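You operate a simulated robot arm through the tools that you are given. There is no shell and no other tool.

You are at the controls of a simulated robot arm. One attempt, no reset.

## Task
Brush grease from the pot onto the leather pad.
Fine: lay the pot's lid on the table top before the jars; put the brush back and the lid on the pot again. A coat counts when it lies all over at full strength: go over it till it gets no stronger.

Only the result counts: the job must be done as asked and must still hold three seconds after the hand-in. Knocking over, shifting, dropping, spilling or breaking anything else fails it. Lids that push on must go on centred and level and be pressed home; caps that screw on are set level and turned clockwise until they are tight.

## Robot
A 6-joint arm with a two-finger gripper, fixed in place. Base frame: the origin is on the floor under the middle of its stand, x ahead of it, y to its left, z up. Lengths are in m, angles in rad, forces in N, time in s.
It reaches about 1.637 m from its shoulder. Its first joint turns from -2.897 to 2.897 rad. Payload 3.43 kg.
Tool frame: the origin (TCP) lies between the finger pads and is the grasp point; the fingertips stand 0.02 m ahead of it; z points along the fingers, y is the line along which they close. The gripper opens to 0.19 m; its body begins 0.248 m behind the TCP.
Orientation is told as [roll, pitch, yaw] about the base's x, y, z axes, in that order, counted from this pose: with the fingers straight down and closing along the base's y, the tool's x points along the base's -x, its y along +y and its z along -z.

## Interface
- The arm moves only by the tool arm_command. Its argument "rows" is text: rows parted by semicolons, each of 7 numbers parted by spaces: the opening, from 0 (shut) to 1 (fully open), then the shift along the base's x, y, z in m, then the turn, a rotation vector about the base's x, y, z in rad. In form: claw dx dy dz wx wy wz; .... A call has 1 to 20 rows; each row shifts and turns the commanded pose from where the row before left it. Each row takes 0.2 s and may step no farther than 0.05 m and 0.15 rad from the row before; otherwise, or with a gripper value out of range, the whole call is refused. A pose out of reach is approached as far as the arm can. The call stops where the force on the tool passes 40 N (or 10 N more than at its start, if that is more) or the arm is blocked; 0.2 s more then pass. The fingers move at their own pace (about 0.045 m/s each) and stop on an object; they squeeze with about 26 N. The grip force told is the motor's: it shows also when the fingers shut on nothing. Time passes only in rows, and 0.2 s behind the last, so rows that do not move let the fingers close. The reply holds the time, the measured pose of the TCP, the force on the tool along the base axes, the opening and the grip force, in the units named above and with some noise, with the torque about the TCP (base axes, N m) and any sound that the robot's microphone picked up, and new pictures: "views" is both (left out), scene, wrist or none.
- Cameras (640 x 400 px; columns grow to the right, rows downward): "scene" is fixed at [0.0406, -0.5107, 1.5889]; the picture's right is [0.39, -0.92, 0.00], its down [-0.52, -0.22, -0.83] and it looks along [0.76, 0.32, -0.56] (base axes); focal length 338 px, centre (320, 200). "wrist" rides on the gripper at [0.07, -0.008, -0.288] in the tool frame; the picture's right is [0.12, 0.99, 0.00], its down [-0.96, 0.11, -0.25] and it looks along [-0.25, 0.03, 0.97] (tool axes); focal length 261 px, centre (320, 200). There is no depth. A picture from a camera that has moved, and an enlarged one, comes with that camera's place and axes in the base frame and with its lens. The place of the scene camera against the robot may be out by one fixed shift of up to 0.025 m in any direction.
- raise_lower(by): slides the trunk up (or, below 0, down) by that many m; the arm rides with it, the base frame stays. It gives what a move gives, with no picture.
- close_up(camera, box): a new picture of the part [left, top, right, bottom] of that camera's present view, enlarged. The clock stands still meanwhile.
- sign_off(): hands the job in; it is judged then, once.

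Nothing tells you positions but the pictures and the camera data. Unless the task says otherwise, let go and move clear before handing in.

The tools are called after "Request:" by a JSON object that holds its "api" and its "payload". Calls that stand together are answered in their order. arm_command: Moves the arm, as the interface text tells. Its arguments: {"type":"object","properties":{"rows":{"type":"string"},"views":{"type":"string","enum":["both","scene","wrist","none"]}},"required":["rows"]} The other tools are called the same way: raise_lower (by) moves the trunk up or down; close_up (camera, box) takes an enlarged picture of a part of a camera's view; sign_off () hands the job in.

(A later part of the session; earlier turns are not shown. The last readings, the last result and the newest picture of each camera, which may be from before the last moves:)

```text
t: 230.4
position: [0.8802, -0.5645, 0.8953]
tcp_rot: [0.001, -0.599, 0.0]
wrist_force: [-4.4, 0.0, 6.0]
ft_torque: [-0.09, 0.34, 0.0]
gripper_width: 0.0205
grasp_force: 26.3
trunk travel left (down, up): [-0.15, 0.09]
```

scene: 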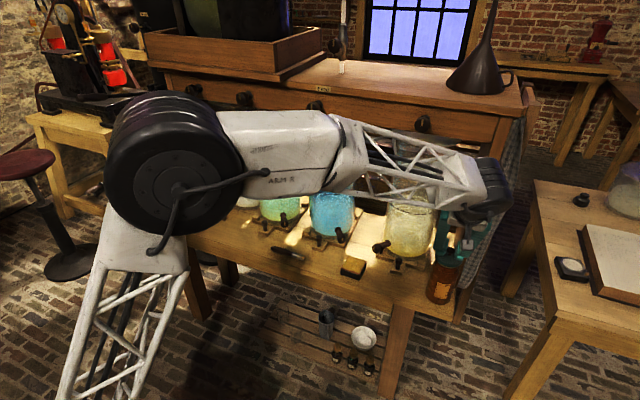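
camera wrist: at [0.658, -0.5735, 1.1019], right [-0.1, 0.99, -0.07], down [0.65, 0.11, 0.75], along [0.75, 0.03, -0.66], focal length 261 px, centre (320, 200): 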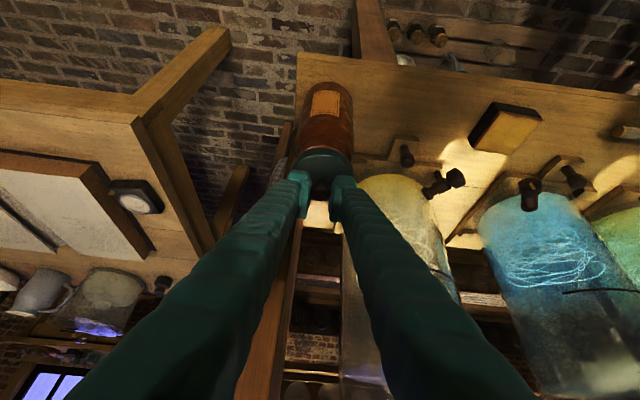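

The torque suggests the lid hangs slightly near-side-down (the tips pressed on it at re-grip). I raise a hair and rotate the tool a little about y to level it, then lower again.

Request:
{"api": "arm_command", "payload": {"rows": "0.0 0 0 0.003 0 0 0; 0.0 0 0 0 0 0.05 0; 0.0 0 0 0 0 0 0", "views": "both"}}

Request:
{"api": "close_up", "payload": {"camera": "scene", "box": [420, 240, 476, 282]}}

Request:
{"api": "close_up", "payload": {"camera": "wrist", "box": [260, 100, 380, 200]}}

```text
t: 231.2
position: [0.8813, -0.5641, 0.897]
tcp_rot: [0.001, -0.55, 0.0]
wrist_force: [0.9, -0.1, -0.3]
ft_torque: [-0.03, -0.02, 0.02]
gripper_width: 0.0207
grasp_force: 25.5
trunk travel left (down, up): [-0.15, 0.09]
camera wrist: at [0.6707, -0.5727, 1.1032], right [-0.1, 0.99, -0.06], down [0.69, 0.12, 0.71], along [0.72, 0.03, -0.7], focal length 261 px, centre (320, 200)
```

scene: 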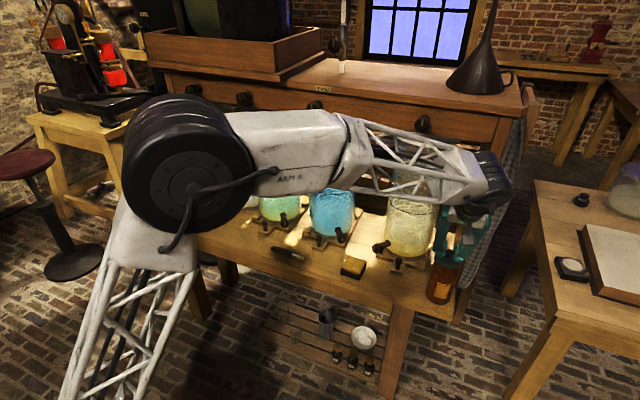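
wrist: 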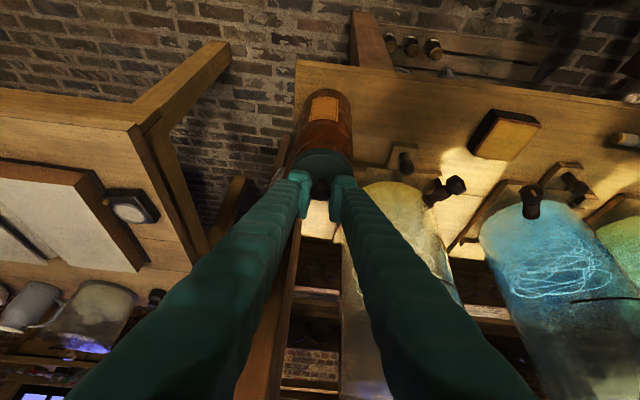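

```text
9.52 times, centred on (448, 261) of scene
camera zoom: at [0.0406, -0.5107, 1.5889], right [0.39, -0.92, 0.0], down [-0.52, -0.22, -0.83], along [0.76, 0.32, -0.56], focal length 3214 px, centre (-899, -381)
```

zoom: 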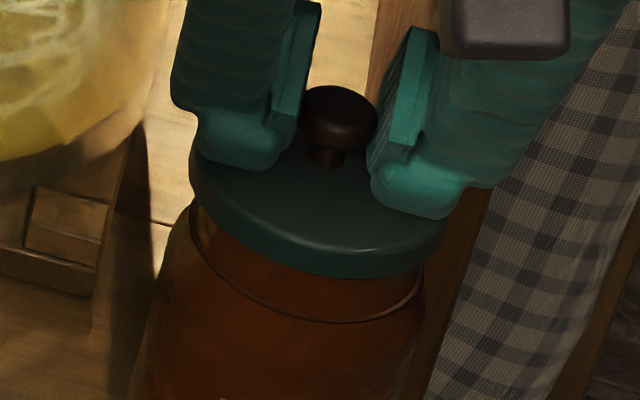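

```text
4.00 times, centred on (320, 150) of wrist
camera zoom: at [0.6707, -0.5727, 1.1032], right [-0.1, 0.99, -0.06], down [0.69, 0.12, 0.71], along [0.72, 0.03, -0.7], focal length 1043 px, centre (320, 400)
```

zoom: 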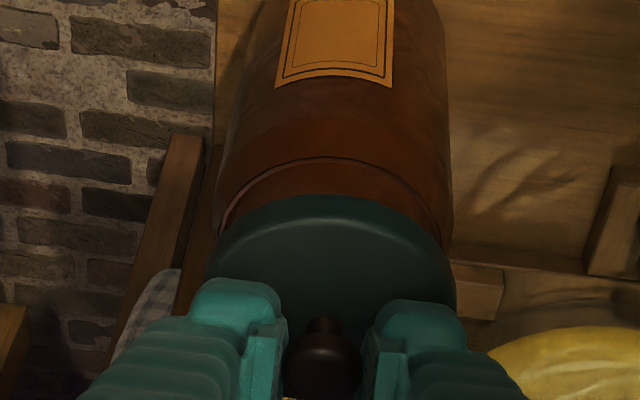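

Request:
{"api": "arm_command", "payload": {"rows": "0.0 0 0 -0.0015 0 0 0; 0.0 0 0 0 0 0 0", "views": "none"}}

Request:
{"api": "arm_command", "payload": {"rows": "0.0 0 0 -0.001 0 0 0; 0.0 0 0 0 0 0 0", "views": "none"}}

```text
t: 231.8
position: [0.8804, -0.564, 0.8961]
tcp_rot: [0.0, -0.549, 0.0]
wrist_force: [0.6, 0.7, 6.2]
ft_torque: [0.04, -0.17, 0.02]
gripper_width: 0.0207
grasp_force: 25.9
trunk travel left (down, up): [-0.15, 0.09]
```

```text
t: 232.4
position: [0.8815, -0.5644, 0.896]
tcp_rot: [-0.002, -0.551, 0.0]
wrist_force: [0.3, 2.3, 16.1]
ft_torque: [0.14, -0.45, 0.01]
gripper_width: 0.0207
grasp_force: 25.7
trunk travel left (down, up): [-0.15, 0.09]
```

Now the far side touches first, so the true level lies between. I rotate back by about half.

Request:
{"api": "arm_command", "payload": {"rows": "0.0 0 0 0.0015 0 0 0; 0.0 0 0 0 0 -0.024 0; 0.0 0 0 -0.001 0 0 0; 0.0 0 0 0 0 0 0", "views": "none"}}

Request:
{"api": "arm_command", "payload": {"rows": "0.0 0 0 -0.001 0 0 0; 0.0 0 0 0 0 0 0", "views": "none"}}

```text
t: 233.4
position: [0.8795, -0.5651, 0.8953]
tcp_rot: [-0.001, -0.575, -0.002]
wrist_force: [1.4, -1.2, 12.3]
ft_torque: [0.0, -0.43, -0.05]
gripper_width: 0.0205
grasp_force: 26.4
trunk travel left (down, up): [-0.15, 0.09]
```

```text
t: 234.0
position: [0.8806, -0.5641, 0.8951]
tcp_rot: [-0.001, -0.574, 0.001]
wrist_force: [1.8, -2.3, 16.6]
ft_torque: [-0.1, -0.56, -0.02]
gripper_width: 0.0205
grasp_force: 26.4
trunk travel left (down, up): [-0.15, 0.09]
```

Request:
{"api": "close_up", "payload": {"camera": "scene", "box": [420, 240, 476, 282]}}

Request:
{"api": "close_up", "payload": {"camera": "scene", "box": [400, 230, 496, 320]}}

Request:
{"api": "close_up", "payload": {"camera": "wrist", "box": [260, 100, 380, 200]}}

```text
9.52 times, centred on (448, 261) of scene
camera zoom: at [0.0406, -0.5107, 1.5889], right [0.39, -0.92, 0.0], down [-0.52, -0.22, -0.83], along [0.76, 0.32, -0.56], focal length 3214 px, centre (-899, -381)
```

zoom: 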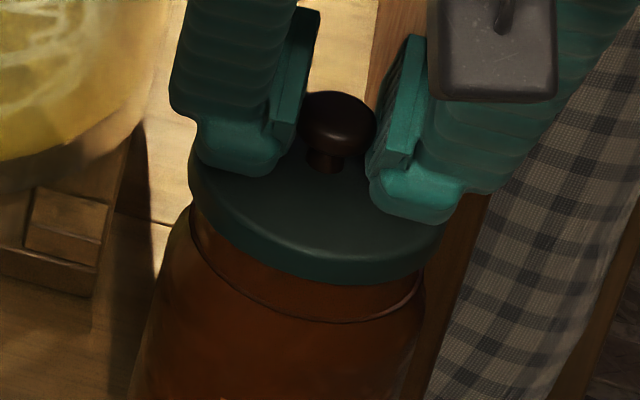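

```text
4.44 times, centred on (448, 275) of scene
camera zoom: at [0.0406, -0.5107, 1.5889], right [0.39, -0.92, 0.0], down [-0.52, -0.22, -0.83], along [0.76, 0.32, -0.56], focal length 1500 px, centre (-249, -133)
```

zoom: 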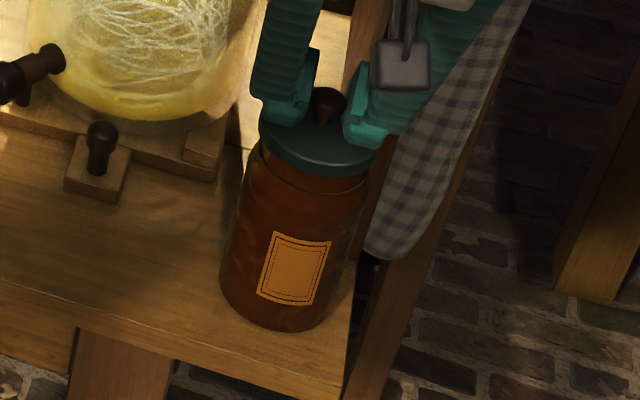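

```text
4.00 times, centred on (320, 150) of wrist
camera zoom: at [0.6642, -0.5724, 1.0962], right [-0.1, 0.99, -0.07], down [0.67, 0.12, 0.73], along [0.73, 0.03, -0.68], focal length 1043 px, centre (320, 400)
```

zoom: 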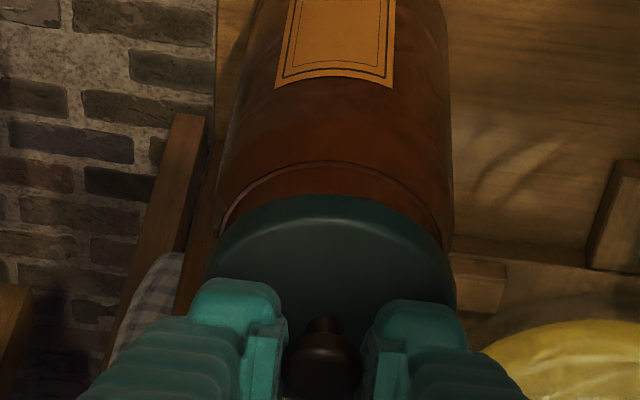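

The lid is essentially at seat height. I unload the force and release so that it settles flat by itself, then I will press it home from above.

Request:
{"api": "arm_command", "payload": {"rows": "0.0 0 0 0.0012 0 0 0; 0.0 0 0 0 0 0 0; 0.05 0 0 0 0 0 0; 0.1 0 0 0 0 0 0; 0.15 0 0 0 0 0 0; 0.22 0 0 0 0 0 0; 0.28 0 0 0.001 0 0 0; 0.28 -0.005 0 0.012 0 0 0; 0.28 -0.015 0 0.025 0 0 0; 0.28 -0.02 0 0.03 0 0 0; 0.28 0 0 0 0 0 0", "views": "both"}}

Request:
{"api": "close_up", "payload": {"camera": "scene", "box": [400, 230, 496, 320]}}

Request:
{"api": "close_up", "payload": {"camera": "wrist", "box": [260, 90, 380, 190]}}

Request:
{"api": "close_up", "payload": {"camera": "scene", "box": [420, 240, 476, 282]}}

```text
t: 236.4
position: [0.8417, -0.5657, 0.9624]
tcp_rot: [0.0, -0.574, 0.001]
wrist_force: [0.9, 0.0, -0.3]
ft_torque: [0.02, -0.01, 0.01]
gripper_width: 0.0534
grasp_force: 0.1
trunk travel left (down, up): [-0.15, 0.09]
camera wrist: at [0.6252, -0.5733, 1.1643], right [-0.1, 0.99, -0.06], down [0.67, 0.12, 0.73], along [0.73, 0.03, -0.68], focal length 261 px, centre (320, 200)
```

scene: 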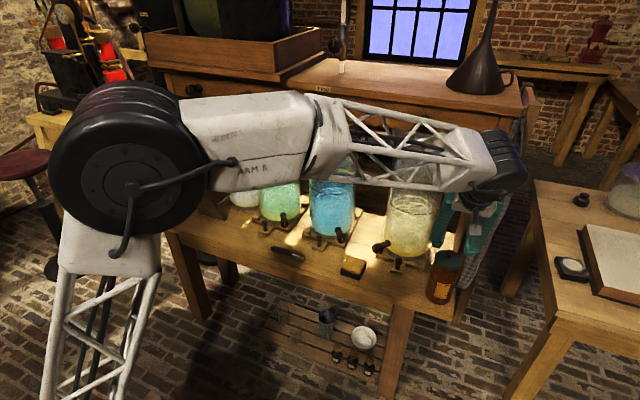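
wrist: 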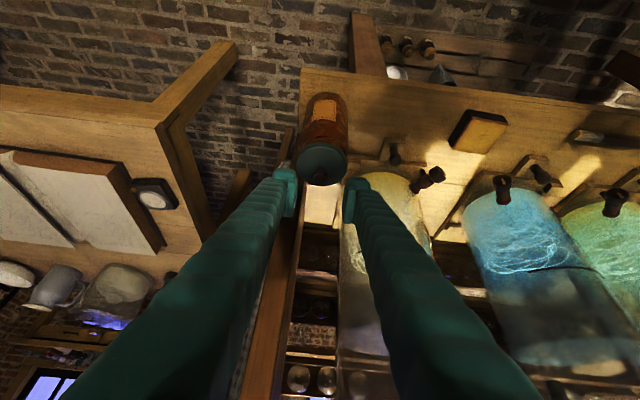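

```text
4.44 times, centred on (448, 275) of scene
camera zoom: at [0.0406, -0.5107, 1.5889], right [0.39, -0.92, 0.0], down [-0.52, -0.22, -0.83], along [0.76, 0.32, -0.56], focal length 1500 px, centre (-249, -133)
```

zoom: 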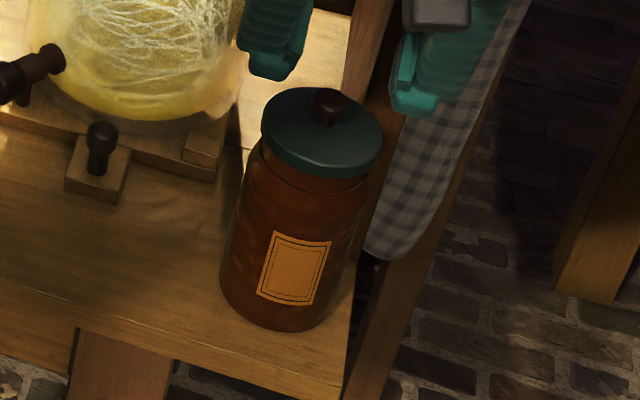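

```text
4.00 times, centred on (320, 140) of wrist
camera zoom: at [0.6252, -0.5733, 1.1643], right [-0.1, 0.99, -0.06], down [0.67, 0.12, 0.73], along [0.73, 0.03, -0.68], focal length 1043 px, centre (320, 440)
```

zoom: 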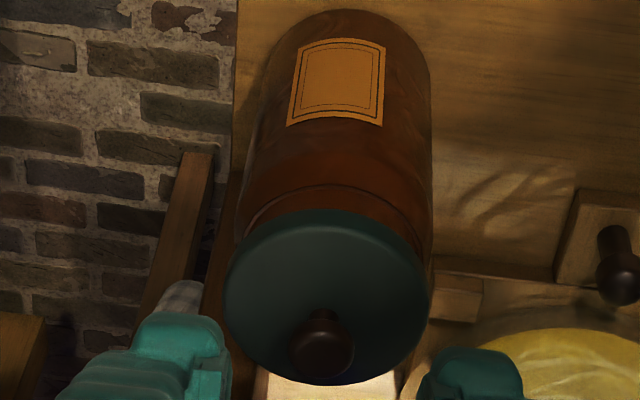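

```text
9.52 times, centred on (448, 261) of scene
camera zoom: at [0.0406, -0.5107, 1.5889], right [0.39, -0.92, 0.0], down [-0.52, -0.22, -0.83], along [0.76, 0.32, -0.56], focal length 3214 px, centre (-899, -381)
```

zoom: 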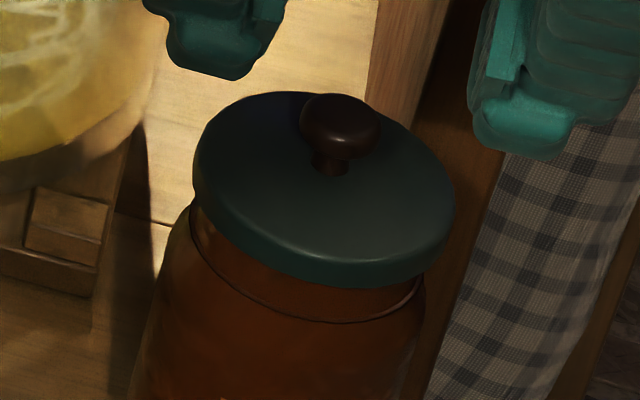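

The lid sits at its original place in the picture. Now I close the fingers and press gently on the knob's top to seat it fully.

Request:
{"api": "arm_command", "payload": {"rows": "0.2 0.01 0 0 0 0 0; 0.1 0.02 0.001 0 0 0 0; 0.0 0.019 0 0 0 0 0; 0.0 0 0 0 0 0 0; 0.0 0 0 -0.01 0 0 0; 0.0 0 0 -0.01 0 0 0; 0.0 0 0 -0.008 0 0 0; 0.0 0 0 0 0 0 0", "views": "both"}}

Request:
{"api": "close_up", "payload": {"camera": "scene", "box": [420, 230, 490, 282]}}

Request:
{"api": "close_up", "payload": {"camera": "wrist", "box": [260, 100, 380, 200]}}

```text
t: 238.2
position: [0.8886, -0.5643, 0.9339]
tcp_rot: [0.0, -0.575, 0.001]
wrist_force: [0.4, 0.0, -0.8]
ft_torque: [0.03, -0.01, 0.0]
gripper_width: 0.0
grasp_force: 26.1
trunk travel left (down, up): [-0.15, 0.09]
camera wrist: at [0.6733, -0.5721, 1.135], right [-0.1, 0.99, -0.06], down [0.67, 0.11, 0.73], along [0.73, 0.03, -0.68], focal length 261 px, centre (320, 200)
```

scene: 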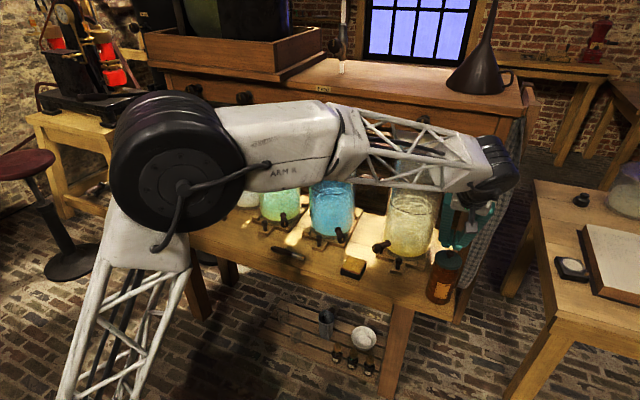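
wrist: 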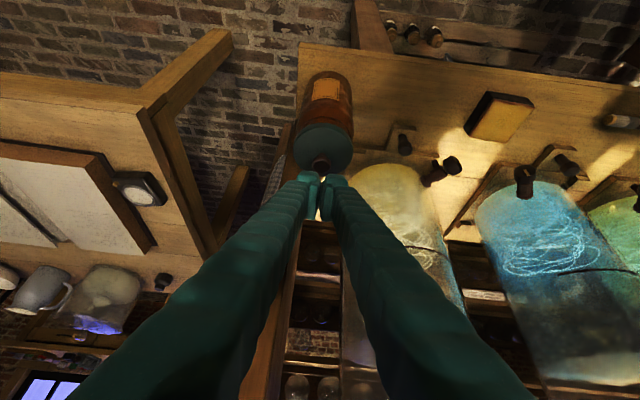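

```text
7.69 times, centred on (455, 256) of scene
camera zoom: at [0.0406, -0.5107, 1.5889], right [0.39, -0.92, 0.0], down [-0.52, -0.22, -0.83], along [0.76, 0.32, -0.56], focal length 2596 px, centre (-718, -231)
```

zoom: 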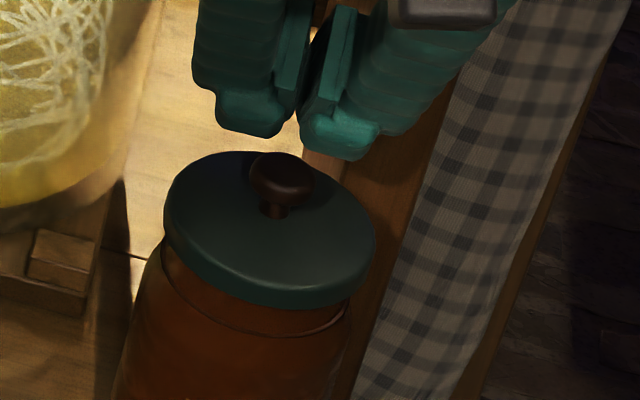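

```text
4.00 times, centred on (320, 150) of wrist
camera zoom: at [0.6733, -0.5721, 1.135], right [-0.1, 0.99, -0.06], down [0.67, 0.11, 0.73], along [0.73, 0.03, -0.68], focal length 1043 px, centre (320, 400)
```

zoom: 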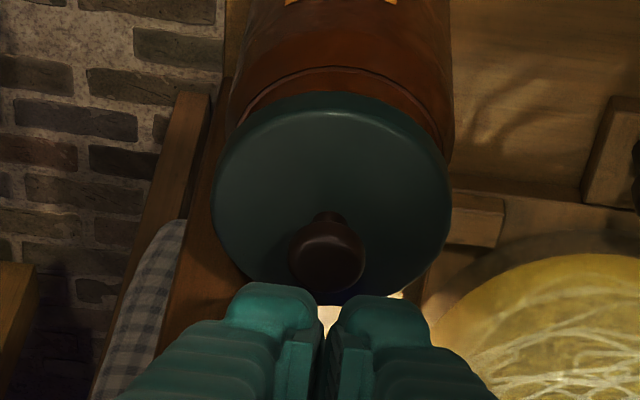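

Request:
{"api": "arm_command", "payload": {"rows": "0.0 0 0 -0.006 0 0 0; 0.0 0 0 -0.004 0 0 0; 0.0 0 0 -0.002 0 0 0; 0.0 0 0 0 0 0 0", "views": "none"}}

Request:
{"api": "arm_command", "payload": {"rows": "0.0 0 0 -0.001 0 0 0; 0.0 0 0 -0.001 0 0 0; 0.0 0 0 0 0 0 0", "views": "none"}}

```text
t: 239.2
position: [0.8895, -0.5624, 0.9233]
tcp_rot: [-0.001, -0.574, 0.001]
wrist_force: [0.2, -0.7, -0.3]
ft_torque: [0.01, 0.02, -0.01]
gripper_width: 0.0
grasp_force: 25.8
trunk travel left (down, up): [-0.15, 0.09]
```

```text
t: 240.0
position: [0.8877, -0.5627, 0.9215]
tcp_rot: [0.0, -0.575, 0.0]
wrist_force: [1.0, 0.0, 1.3]
ft_torque: [0.03, 0.04, 0.01]
gripper_width: 0.0002
grasp_force: 26.0
trunk travel left (down, up): [-0.15, 0.09]
```

Request:
{"api": "arm_command", "payload": {"rows": "0.0 0 0 -0.001 0 0 0; 0.0 0 0 0 0 0 0", "views": "none"}}

Request:
{"api": "arm_command", "payload": {"rows": "0.0 0 0 -0.001 0 0 0; 0.0 0 0 0 0 0 0", "views": "wrist"}}

Request:
{"api": "close_up", "payload": {"camera": "scene", "box": [420, 230, 490, 282]}}

```text
t: 240.6
position: [0.8874, -0.5629, 0.919]
tcp_rot: [0.0, -0.574, -0.001]
wrist_force: [0.2, -0.4, -0.2]
ft_torque: [0.0, 0.02, 0.0]
gripper_width: 0.0001
grasp_force: 25.9
trunk travel left (down, up): [-0.15, 0.09]
```

```text
t: 241.2
position: [0.8891, -0.5621, 0.9193]
tcp_rot: [0.0, -0.574, 0.0]
wrist_force: [-0.1, -0.1, 0.1]
ft_torque: [0.01, 0.02, -0.01]
gripper_width: 0.0002
grasp_force: 26.1
trunk travel left (down, up): [-0.15, 0.09]
camera wrist: at [0.6728, -0.5712, 1.1202], right [-0.1, 0.99, -0.06], down [0.67, 0.11, 0.73], along [0.73, 0.03, -0.68], focal length 261 px, centre (320, 200)
```

wrist: 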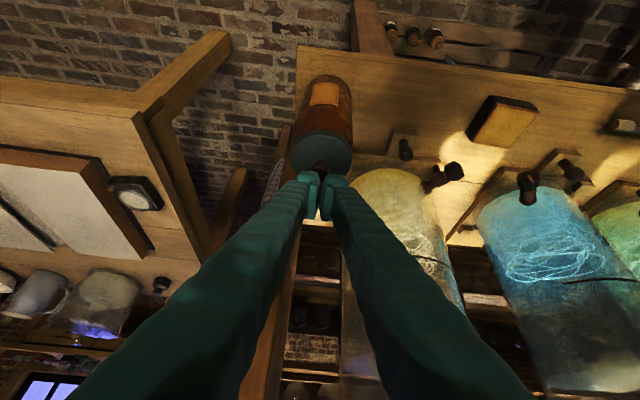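

```text
7.69 times, centred on (455, 256) of scene
camera zoom: at [0.0406, -0.5107, 1.5889], right [0.39, -0.92, 0.0], down [-0.52, -0.22, -0.83], along [0.76, 0.32, -0.56], focal length 2596 px, centre (-718, -231)
```

zoom: 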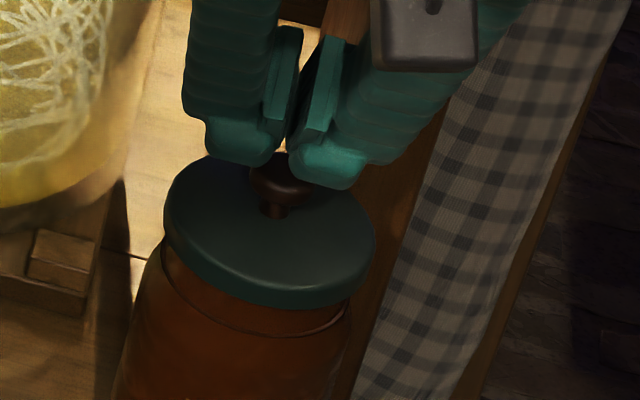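

Request:
{"api": "arm_command", "payload": {"rows": "0.0 0 0 -0.001 0 0 0; 0.0 0 0 0 0 0 0", "views": "none"}}

Request:
{"api": "arm_command", "payload": {"rows": "0.0 0 0 -0.001 0 0 0; 0.0 0 0 0 0 0 0", "views": "none"}}

Request:
{"api": "arm_command", "payload": {"rows": "0.0 0 0 -0.001 0 0 0; 0.0 0 0 0 0 0 0", "views": "none"}}

```text
t: 241.8
position: [0.8882, -0.5625, 0.9182]
tcp_rot: [0.001, -0.574, 0.001]
wrist_force: [-1.5, 0.8, 0.4]
ft_torque: [-0.03, 0.0, 0.01]
gripper_width: 0.0
grasp_force: 26.0
trunk travel left (down, up): [-0.15, 0.09]
```

```text
t: 242.4
position: [0.8885, -0.5622, 0.9173]
tcp_rot: [0.0, -0.575, -0.001]
wrist_force: [-1.1, 1.0, 8.5]
ft_torque: [-0.04, 0.08, -0.01]
gripper_width: 0.0002
grasp_force: 25.9
trunk travel left (down, up): [-0.15, 0.09]
```

```text
t: 243.0
position: [0.8897, -0.5622, 0.9179]
tcp_rot: [0.0, -0.577, -0.001]
wrist_force: [0.0, 1.7, 18.0]
ft_torque: [-0.12, 0.11, -0.01]
gripper_width: 0.0062
grasp_force: 26.1
trunk travel left (down, up): [-0.15, 0.09]
```

Request:
{"api": "arm_command", "payload": {"rows": "0.0 0 0 -0.0005 0 0 0; 0.0 0 0 0 0 0 0; 0.05 0 0 0 0 0 0; 0.12 0 0 0 0 0 0; 0.2 0 0 0 0 0 0; 0.28 0 0 0 0 0 0; 0.28 0 0 0 0 0 0", "views": "both"}}

Request:
{"api": "close_up", "payload": {"camera": "scene", "box": [420, 230, 490, 282]}}

Request:
{"api": "close_up", "payload": {"camera": "wrist", "box": [260, 100, 380, 200]}}

```text
t: 244.7
position: [0.8902, -0.563, 0.9192]
tcp_rot: [-0.003, -0.578, 0.0]
wrist_force: [-0.3, 1.2, 14.3]
ft_torque: [-0.55, 0.05, -0.04]
gripper_width: 0.0532
grasp_force: 0.0
trunk travel left (down, up): [-0.15, 0.09]
stopped in row 7: the force on the tool passed its limit at 40 N (the readings are from after the stop); the commanded pose is now the measured one
camera wrist: at [0.6733, -0.5713, 1.1193], right [-0.1, 0.99, -0.07], down [0.67, 0.12, 0.73], along [0.74, 0.03, -0.68], focal length 261 px, centre (320, 200)
```

scene: 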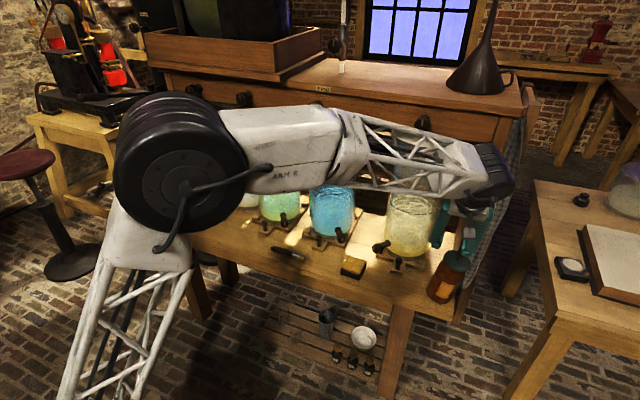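
wrist: 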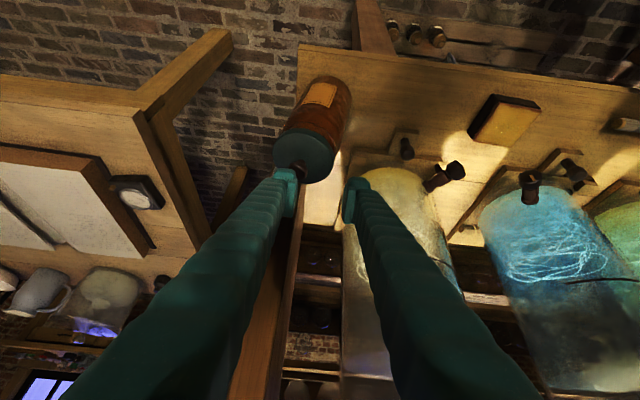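

```text
7.69 times, centred on (455, 256) of scene
camera zoom: at [0.0406, -0.5107, 1.5889], right [0.39, -0.92, 0.0], down [-0.52, -0.22, -0.83], along [0.76, 0.32, -0.56], focal length 2596 px, centre (-718, -231)
```

zoom: 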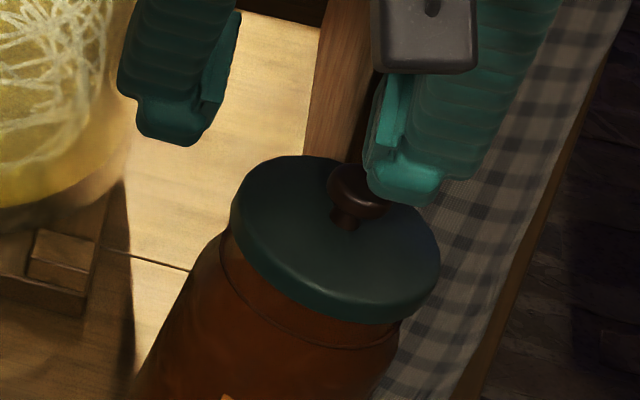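

```text
4.00 times, centred on (320, 150) of wrist
camera zoom: at [0.6733, -0.5713, 1.1193], right [-0.1, 0.99, -0.07], down [0.67, 0.12, 0.73], along [0.74, 0.03, -0.68], focal length 1043 px, centre (320, 400)
```

zoom: 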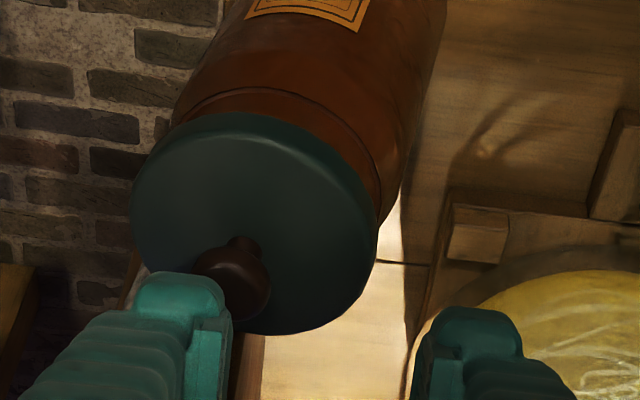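

The opening finger dragged the knob sideways and the pot is leaning slightly toward -y, held by that finger. I bring it back upright slowly by moving +y with the finger still in contact, following the knob's arc.

Request:
{"api": "arm_command", "payload": {"rows": "0.28 0 0.002 -0.0001 0 0 0; 0.28 0 0.002 -0.0001 0 0 0; 0.28 0 0 0 0 0 0", "views": "wrist"}}

Request:
{"api": "close_up", "payload": {"camera": "scene", "box": [420, 230, 490, 282]}}

```text
t: 245.5
position: [0.8901, -0.5586, 0.9194]
tcp_rot: [-0.001, -0.574, -0.001]
wrist_force: [0.0, 1.9, 22.0]
ft_torque: [-0.75, 0.14, 0.0]
gripper_width: 0.0527
grasp_force: 0.1
trunk travel left (down, up): [-0.15, 0.09]
camera wrist: at [0.6742, -0.5669, 1.1195], right [-0.1, 0.99, -0.07], down [0.67, 0.12, 0.73], along [0.73, 0.03, -0.68], focal length 261 px, centre (320, 200)
```

wrist: 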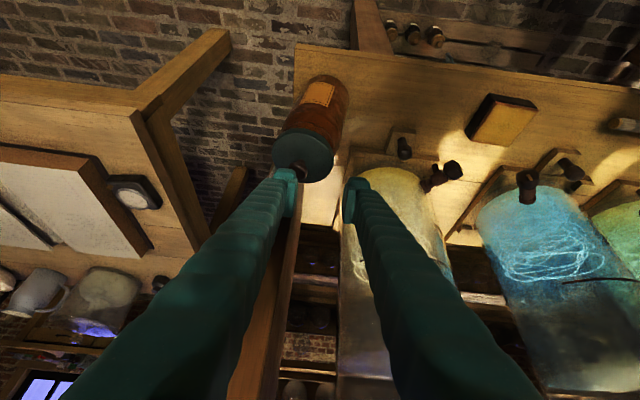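

```text
7.69 times, centred on (455, 256) of scene
camera zoom: at [0.0406, -0.5107, 1.5889], right [0.39, -0.92, 0.0], down [-0.52, -0.22, -0.83], along [0.76, 0.32, -0.56], focal length 2596 px, centre (-718, -231)
```

zoom: 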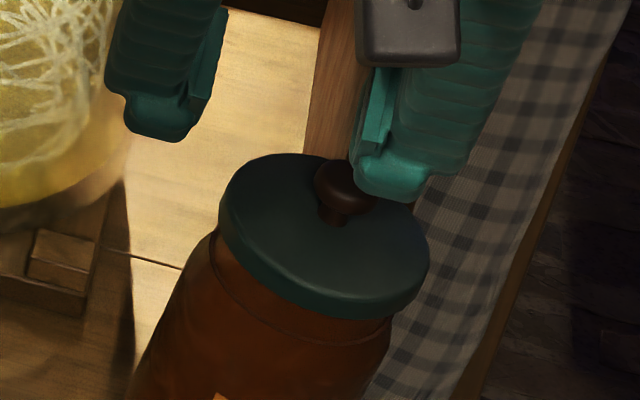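

The pot follows the finger back. I continue gently.

Request:
{"api": "arm_command", "payload": {"rows": "0.28 0 0.002 0.0003 0 0 0; 0.28 0 0.002 0 0 0 0; 0.28 0 0.002 0 0 0 0; 0.28 0 0 0 0 0 0", "views": "none"}}

Request:
{"api": "close_up", "payload": {"camera": "scene", "box": [420, 230, 490, 282]}}

```text
t: 246.5
position: [0.8891, -0.5538, 0.9179]
tcp_rot: [-0.001, -0.575, 0.001]
wrist_force: [0.5, 2.9, 26.3]
ft_torque: [-0.92, 0.15, -0.01]
gripper_width: 0.0524
grasp_force: 0.0
trunk travel left (down, up): [-0.15, 0.09]
```

```text
7.69 times, centred on (455, 256) of scene
camera zoom: at [0.0406, -0.5107, 1.5889], right [0.39, -0.92, 0.0], down [-0.52, -0.22, -0.83], along [0.76, 0.32, -0.56], focal length 2596 px, centre (-718, -231)
```

zoom: 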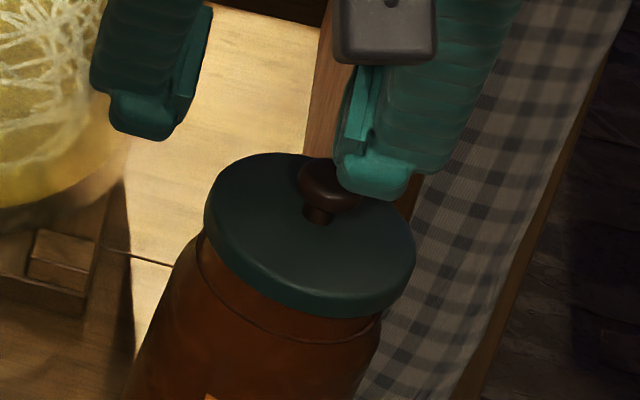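

Request:
{"api": "arm_command", "payload": {"rows": "0.28 0 0.002 0.0006 0 0 0; 0.28 0 0.002 0.0002 0 0 0; 0.28 0 0.002 0 0 0 0; 0.28 0 0 0 0 0 0", "views": "none"}}

Request:
{"api": "close_up", "payload": {"camera": "scene", "box": [420, 230, 490, 282]}}

```text
t: 247.5
position: [0.8884, -0.5458, 0.9179]
tcp_rot: [-0.002, -0.575, 0.0]
wrist_force: [1.3, 2.2, 14.5]
ft_torque: [-0.46, 0.1, 0.0]
gripper_width: 0.0521
grasp_force: 0.0
trunk travel left (down, up): [-0.15, 0.09]
```

```text
7.69 times, centred on (455, 256) of scene
camera zoom: at [0.0406, -0.5107, 1.5889], right [0.39, -0.92, 0.0], down [-0.52, -0.22, -0.83], along [0.76, 0.32, -0.56], focal length 2596 px, centre (-718, -231)
```

zoom: 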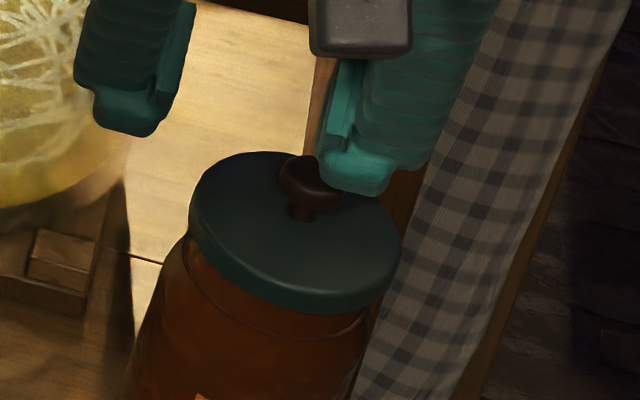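

Request:
{"api": "arm_command", "payload": {"rows": "0.28 0 0.002 0 0 0 0; 0.28 0 0.002 -0.0001 0 0 0; 0.28 0 0.0015 -0.0001 0 0 0; 0.28 0 0 0 0 0 0", "views": "none"}}

Request:
{"api": "close_up", "payload": {"camera": "scene", "box": [420, 230, 490, 282]}}

```text
t: 248.5
position: [0.8904, -0.5419, 0.9183]
tcp_rot: [-0.001, -0.577, 0.001]
wrist_force: [-0.4, 2.0, 7.5]
ft_torque: [-0.29, 0.04, 0.0]
gripper_width: 0.0518
grasp_force: 0.0
trunk travel left (down, up): [-0.15, 0.09]
```

```text
7.69 times, centred on (455, 256) of scene
camera zoom: at [0.0406, -0.5107, 1.5889], right [0.39, -0.92, 0.0], down [-0.52, -0.22, -0.83], along [0.76, 0.32, -0.56], focal length 2596 px, centre (-718, -231)
```

zoom: 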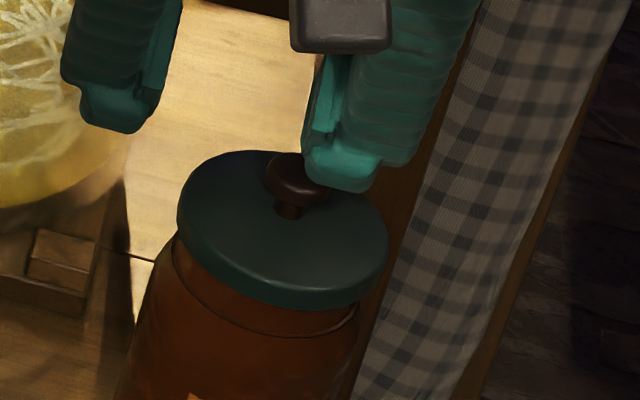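

Request:
{"api": "arm_command", "payload": {"rows": "0.28 0 0.0015 -0.0003 0 0 0; 0.28 0 0.0015 -0.0003 0 0 0; 0.28 0 0 0 0 0 0", "views": "none"}}

Request:
{"api": "close_up", "payload": {"camera": "scene", "box": [420, 230, 490, 282]}}

```text
t: 249.3
position: [0.8903, -0.5383, 0.9173]
tcp_rot: [-0.002, -0.576, -0.001]
wrist_force: [0.0, 2.7, 9.9]
ft_torque: [-0.31, 0.02, 0.03]
gripper_width: 0.0519
grasp_force: 0.1
trunk travel left (down, up): [-0.15, 0.09]
```

```text
7.69 times, centred on (455, 256) of scene
camera zoom: at [0.0406, -0.5107, 1.5889], right [0.39, -0.92, 0.0], down [-0.52, -0.22, -0.83], along [0.76, 0.32, -0.56], focal length 2596 px, centre (-718, -231)
```

zoom: 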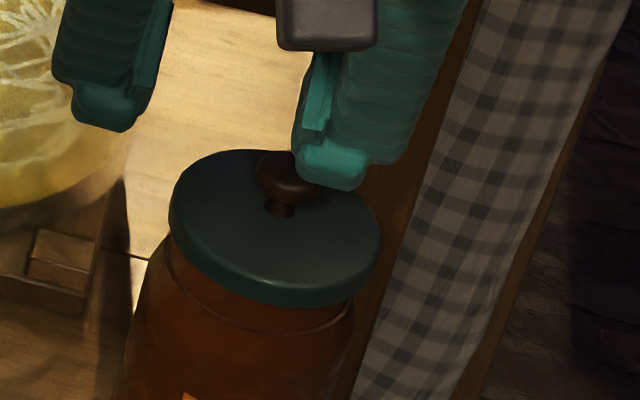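

Request:
{"api": "arm_command", "payload": {"rows": "0.28 0 0.0012 -0.0003 0 0 0; 0.28 0 0.0012 -0.0003 0 0 0; 0.28 0 0 0 0 0 0", "views": "none"}}

Request:
{"api": "close_up", "payload": {"camera": "scene", "box": [420, 230, 490, 282]}}

Request:
{"api": "close_up", "payload": {"camera": "scene", "box": [400, 230, 496, 320]}}

```text
t: 250.1
position: [0.8898, -0.5367, 0.9168]
tcp_rot: [-0.004, -0.575, 0.0]
wrist_force: [0.1, 1.8, 18.9]
ft_torque: [-0.66, 0.08, -0.01]
gripper_width: 0.0526
grasp_force: 0.0
trunk travel left (down, up): [-0.15, 0.09]
```

```text
7.69 times, centred on (455, 256) of scene
camera zoom: at [0.0406, -0.5107, 1.5889], right [0.39, -0.92, 0.0], down [-0.52, -0.22, -0.83], along [0.76, 0.32, -0.56], focal length 2596 px, centre (-718, -231)
```

zoom: 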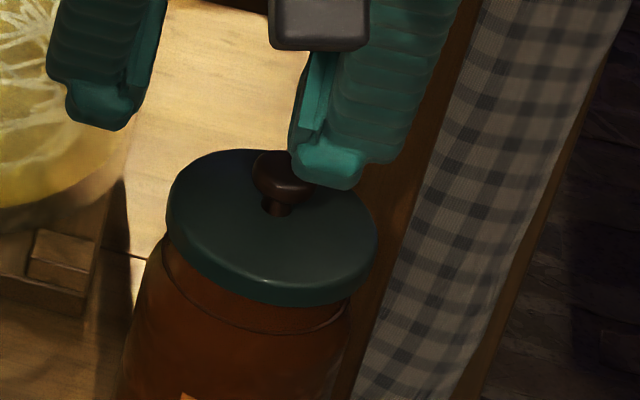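

```text
4.44 times, centred on (448, 275) of scene
camera zoom: at [0.0406, -0.5107, 1.5889], right [0.39, -0.92, 0.0], down [-0.52, -0.22, -0.83], along [0.76, 0.32, -0.56], focal length 1500 px, centre (-249, -133)
```

zoom: 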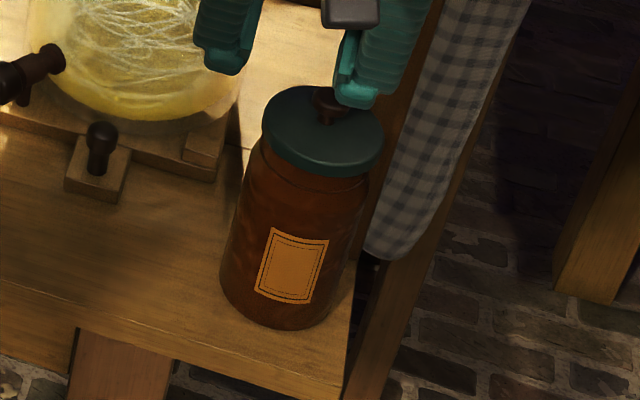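

The pot is practically upright again. I lift the finger off slowly.

Request:
{"api": "arm_command", "payload": {"rows": "0.28 0 0.0005 0.0007 0 0 0; 0.28 0 0.0005 0.0007 0 0 0; 0.28 0 0 0 0 0 0", "views": "none"}}

Request:
{"api": "close_up", "payload": {"camera": "scene", "box": [400, 230, 496, 320]}}

```text
t: 250.9
position: [0.8906, -0.5354, 0.9173]
tcp_rot: [-0.002, -0.574, 0.0]
wrist_force: [-0.8, -0.5, 6.0]
ft_torque: [-0.29, 0.11, -0.04]
gripper_width: 0.054
grasp_force: 0.7
trunk travel left (down, up): [-0.15, 0.09]
```

```text
4.44 times, centred on (448, 275) of scene
camera zoom: at [0.0406, -0.5107, 1.5889], right [0.39, -0.92, 0.0], down [-0.52, -0.22, -0.83], along [0.76, 0.32, -0.56], focal length 1500 px, centre (-249, -133)
```

zoom: 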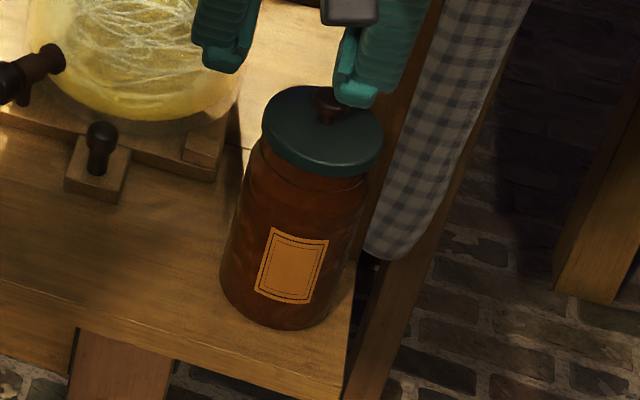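

Request:
{"api": "arm_command", "payload": {"rows": "0.28 0 0 0.001 0 0 0; 0.28 0 0 0.001 0 0 0; 0.28 0 0 0.003 0 0 0; 0.28 -0.005 0 0.01 0 0 0; 0.28 -0.015 0 0.03 0 0 0; 0.28 -0.02 0.01 0.03 0 0 0; 0.28 0 0 0 0 0 0", "views": "both"}}

Request:
{"api": "close_up", "payload": {"camera": "scene", "box": [400, 230, 496, 320]}}

Request:
{"api": "close_up", "payload": {"camera": "wrist", "box": [250, 80, 370, 180]}}

Request:
{"api": "close_up", "payload": {"camera": "scene", "box": [420, 240, 476, 282]}}

```text
t: 252.5
position: [0.8482, -0.5265, 0.9939]
tcp_rot: [-0.002, -0.575, -0.001]
wrist_force: [-0.6, 0.2, -0.2]
ft_torque: [-0.02, 0.04, -0.03]
gripper_width: 0.0535
grasp_force: 0.2
trunk travel left (down, up): [-0.15, 0.09]
camera wrist: at [0.6329, -0.5343, 1.1942], right [-0.1, 0.99, -0.07], down [0.67, 0.12, 0.73], along [0.73, 0.03, -0.68], focal length 261 px, centre (320, 200)
```

scene: 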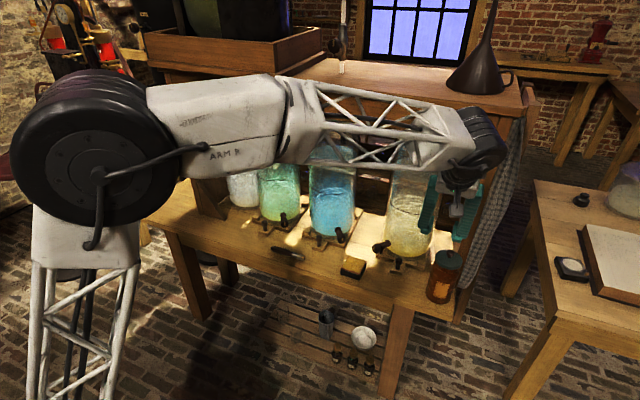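
wrist: 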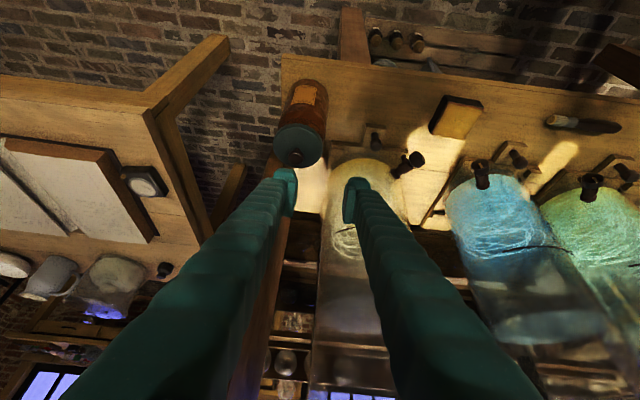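

```text
4.44 times, centred on (448, 275) of scene
camera zoom: at [0.0406, -0.5107, 1.5889], right [0.39, -0.92, 0.0], down [-0.52, -0.22, -0.83], along [0.76, 0.32, -0.56], focal length 1500 px, centre (-249, -133)
```

zoom: 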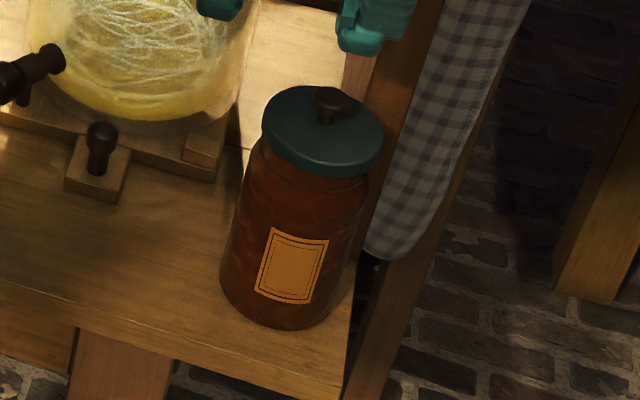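

```text
4.00 times, centred on (310, 130) of wrist
camera zoom: at [0.6329, -0.5343, 1.1942], right [-0.1, 0.99, -0.07], down [0.67, 0.12, 0.73], along [0.73, 0.03, -0.68], focal length 1043 px, centre (360, 480)
```

zoom: 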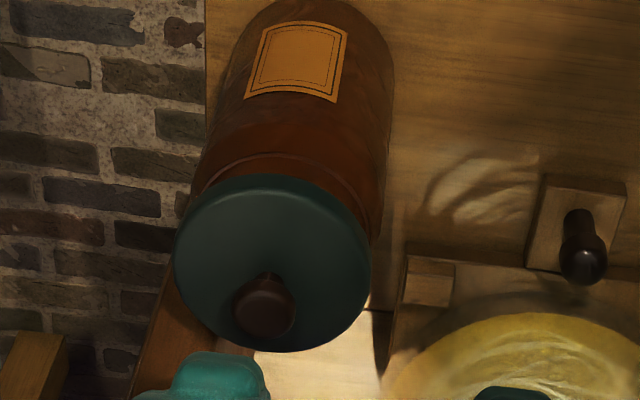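

```text
9.52 times, centred on (448, 261) of scene
camera zoom: at [0.0406, -0.5107, 1.5889], right [0.39, -0.92, 0.0], down [-0.52, -0.22, -0.83], along [0.76, 0.32, -0.56], focal length 3214 px, centre (-899, -381)
```

zoom: 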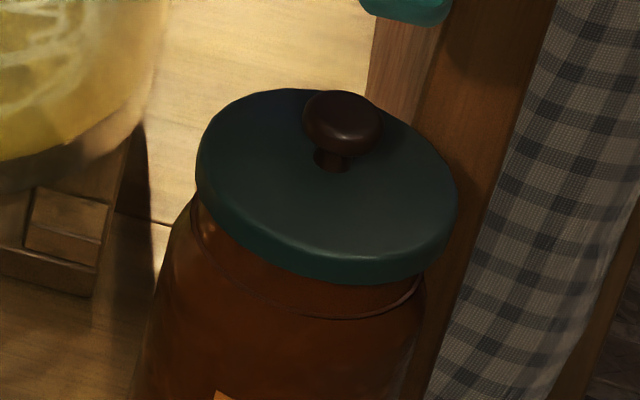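

The pot stands upright again, only twisted very slightly. To judge whether the lid is level and fully home, I go to the very same camera pose as before removal and compare.

Request:
{"api": "arm_command", "payload": {"rows": "0.25 0 -0.021 0 0 -0.025 0; 0.25 0.01 -0.021 0 0 0 0; 0.25 0.0137 0 -0.03 0 0 0; 0.25 0 0 -0.0213 0 0 0; 0.25 0 0 0 0 0 0", "views": "wrist"}}

Request:
{"api": "close_up", "payload": {"camera": "wrist", "box": [260, 100, 380, 200]}}

Request:
{"api": "close_up", "payload": {"camera": "scene", "box": [400, 230, 496, 320]}}

```text
t: 253.7
position: [0.8741, -0.57, 0.941]
tcp_rot: [-0.001, -0.6, 0.0]
wrist_force: [0.4, -0.3, -0.4]
ft_torque: [0.02, 0.01, 0.0]
gripper_width: 0.0475
grasp_force: 0.1
trunk travel left (down, up): [-0.15, 0.09]
camera wrist: at [0.654, -0.5781, 1.1363], right [-0.1, 0.99, -0.07], down [0.65, 0.12, 0.75], along [0.75, 0.03, -0.66], focal length 261 px, centre (320, 200)
```

wrist: 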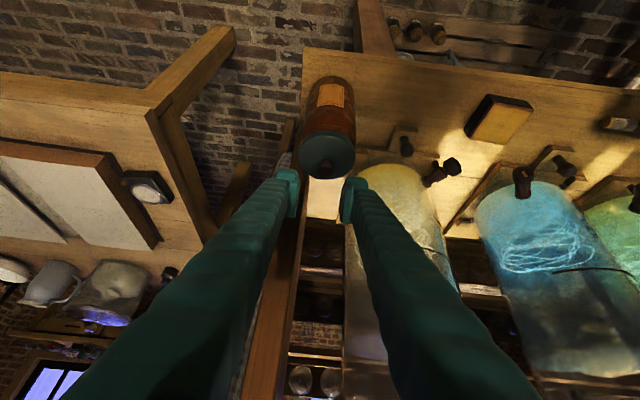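

```text
4.00 times, centred on (320, 150) of wrist
camera zoom: at [0.654, -0.5781, 1.1363], right [-0.1, 0.99, -0.07], down [0.65, 0.12, 0.75], along [0.75, 0.03, -0.66], focal length 1043 px, centre (320, 400)
```

zoom: 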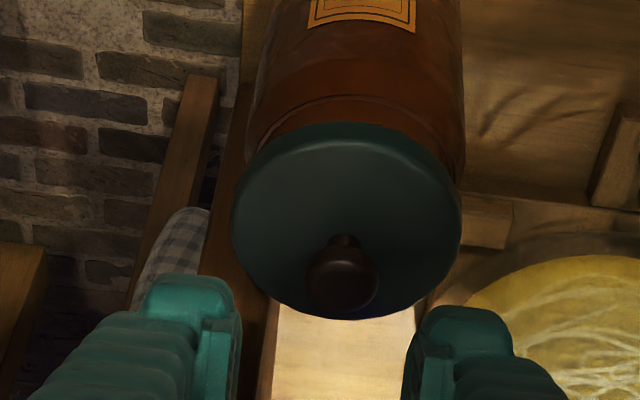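

```text
4.44 times, centred on (448, 275) of scene
camera zoom: at [0.0406, -0.5107, 1.5889], right [0.39, -0.92, 0.0], down [-0.52, -0.22, -0.83], along [0.76, 0.32, -0.56], focal length 1500 px, centre (-249, -133)
```

zoom: 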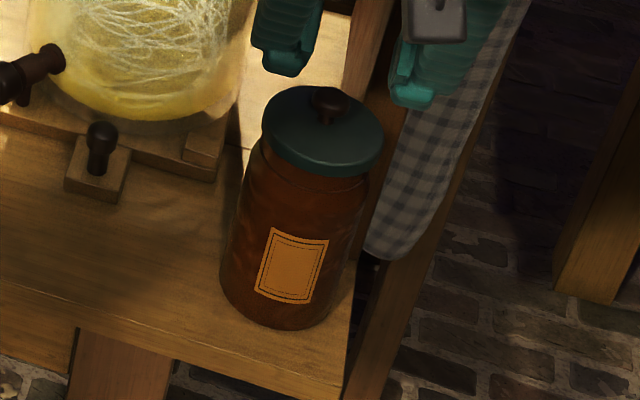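

The lid sits in the same relation to the pot as originally (within about 0.5 mm), level. For certainty I give one light central press with closed fingers (no more than about 10 N) and lift straight up without opening.

Request:
{"api": "arm_command", "payload": {"rows": "0.1 0 0 0.015 0 0.025 0; 0.0 0.008 0.003 0 0 0 0; 0.0 0.008 0.0025 0 0 0 0; 0.0 0 0 0 0 0 0; 0.0 0 0 -0.012 0 0 0; 0.0 0 0 -0.012 0 0 0; 0.0 0 0 -0.007 0 0 0; 0.0 0 0 0 0 0 0", "views": "wrist"}}

Request:
{"api": "close_up", "payload": {"camera": "wrist", "box": [260, 100, 380, 200]}}

Request:
{"api": "close_up", "payload": {"camera": "scene", "box": [420, 230, 490, 282]}}

```text
t: 255.5
position: [0.8889, -0.5609, 0.9258]
tcp_rot: [-0.001, -0.576, 0.0]
wrist_force: [0.1, -0.2, 0.1]
ft_torque: [-0.01, 0.01, -0.01]
gripper_width: 0.0
grasp_force: 26.1
trunk travel left (down, up): [-0.15, 0.09]
camera wrist: at [0.6735, -0.5695, 1.1263], right [-0.1, 0.99, -0.07], down [0.67, 0.12, 0.73], along [0.73, 0.03, -0.68], focal length 261 px, centre (320, 200)
```

wrist: 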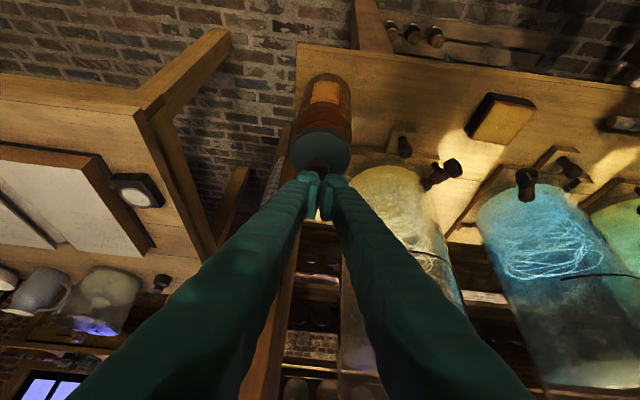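

```text
4.00 times, centred on (320, 150) of wrist
camera zoom: at [0.6735, -0.5695, 1.1263], right [-0.1, 0.99, -0.07], down [0.67, 0.12, 0.73], along [0.73, 0.03, -0.68], focal length 1043 px, centre (320, 400)
```

zoom: 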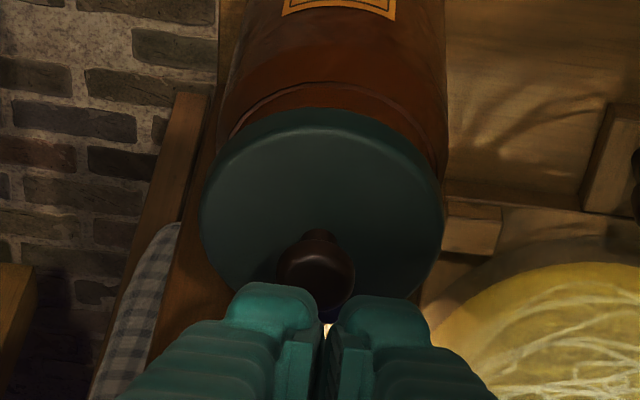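

```text
7.69 times, centred on (455, 256) of scene
camera zoom: at [0.0406, -0.5107, 1.5889], right [0.39, -0.92, 0.0], down [-0.52, -0.22, -0.83], along [0.76, 0.32, -0.56], focal length 2596 px, centre (-718, -231)
```

zoom: 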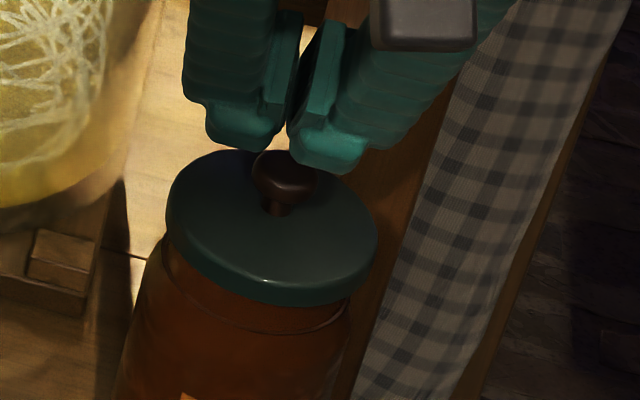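

Request:
{"api": "arm_command", "payload": {"rows": "0.0 0.001 -0.003 -0.002 0 0 0; 0.0 0 0 -0.002 0 0 0; 0.0 0 0 -0.001 0 0 0; 0.0 0 0 0 0 0 0", "views": "none"}}

Request:
{"api": "arm_command", "payload": {"rows": "0.0 0 0 -0.001 0 0 0; 0.0 0 0 0 0 0 0", "views": "none"}}

```text
t: 256.5
position: [0.8911, -0.5655, 0.9207]
tcp_rot: [0.0, -0.575, 0.0]
wrist_force: [0.5, -0.4, -0.4]
ft_torque: [0.03, 0.02, 0.02]
gripper_width: 0.0
grasp_force: 26.3
trunk travel left (down, up): [-0.15, 0.09]
```

```text
t: 257.1
position: [0.8908, -0.5659, 0.92]
tcp_rot: [-0.001, -0.576, -0.001]
wrist_force: [0.0, -0.1, 0.1]
ft_torque: [-0.02, 0.03, -0.02]
gripper_width: 0.0
grasp_force: 25.5
trunk travel left (down, up): [-0.15, 0.09]
```

Request:
{"api": "arm_command", "payload": {"rows": "0.0 0 0 -0.001 0 0 0; 0.0 0 0 0 0 0 0", "views": "none"}}

Request:
{"api": "arm_command", "payload": {"rows": "0.0 0 0 -0.0007 0 0 0; 0.0 0 0 0 0 0 0", "views": "none"}}

```text
t: 257.7
position: [0.8897, -0.5657, 0.9185]
tcp_rot: [-0.001, -0.576, 0.001]
wrist_force: [-0.7, -0.4, -0.7]
ft_torque: [0.02, -0.01, -0.01]
gripper_width: 0.0
grasp_force: 26.1
trunk travel left (down, up): [-0.15, 0.09]
```

```text
t: 258.3
position: [0.8902, -0.5656, 0.9181]
tcp_rot: [-0.002, -0.575, 0.001]
wrist_force: [0.6, -0.4, 1.1]
ft_torque: [0.02, -0.02, 0.0]
gripper_width: 0.0061
grasp_force: 25.9
trunk travel left (down, up): [-0.15, 0.09]
```

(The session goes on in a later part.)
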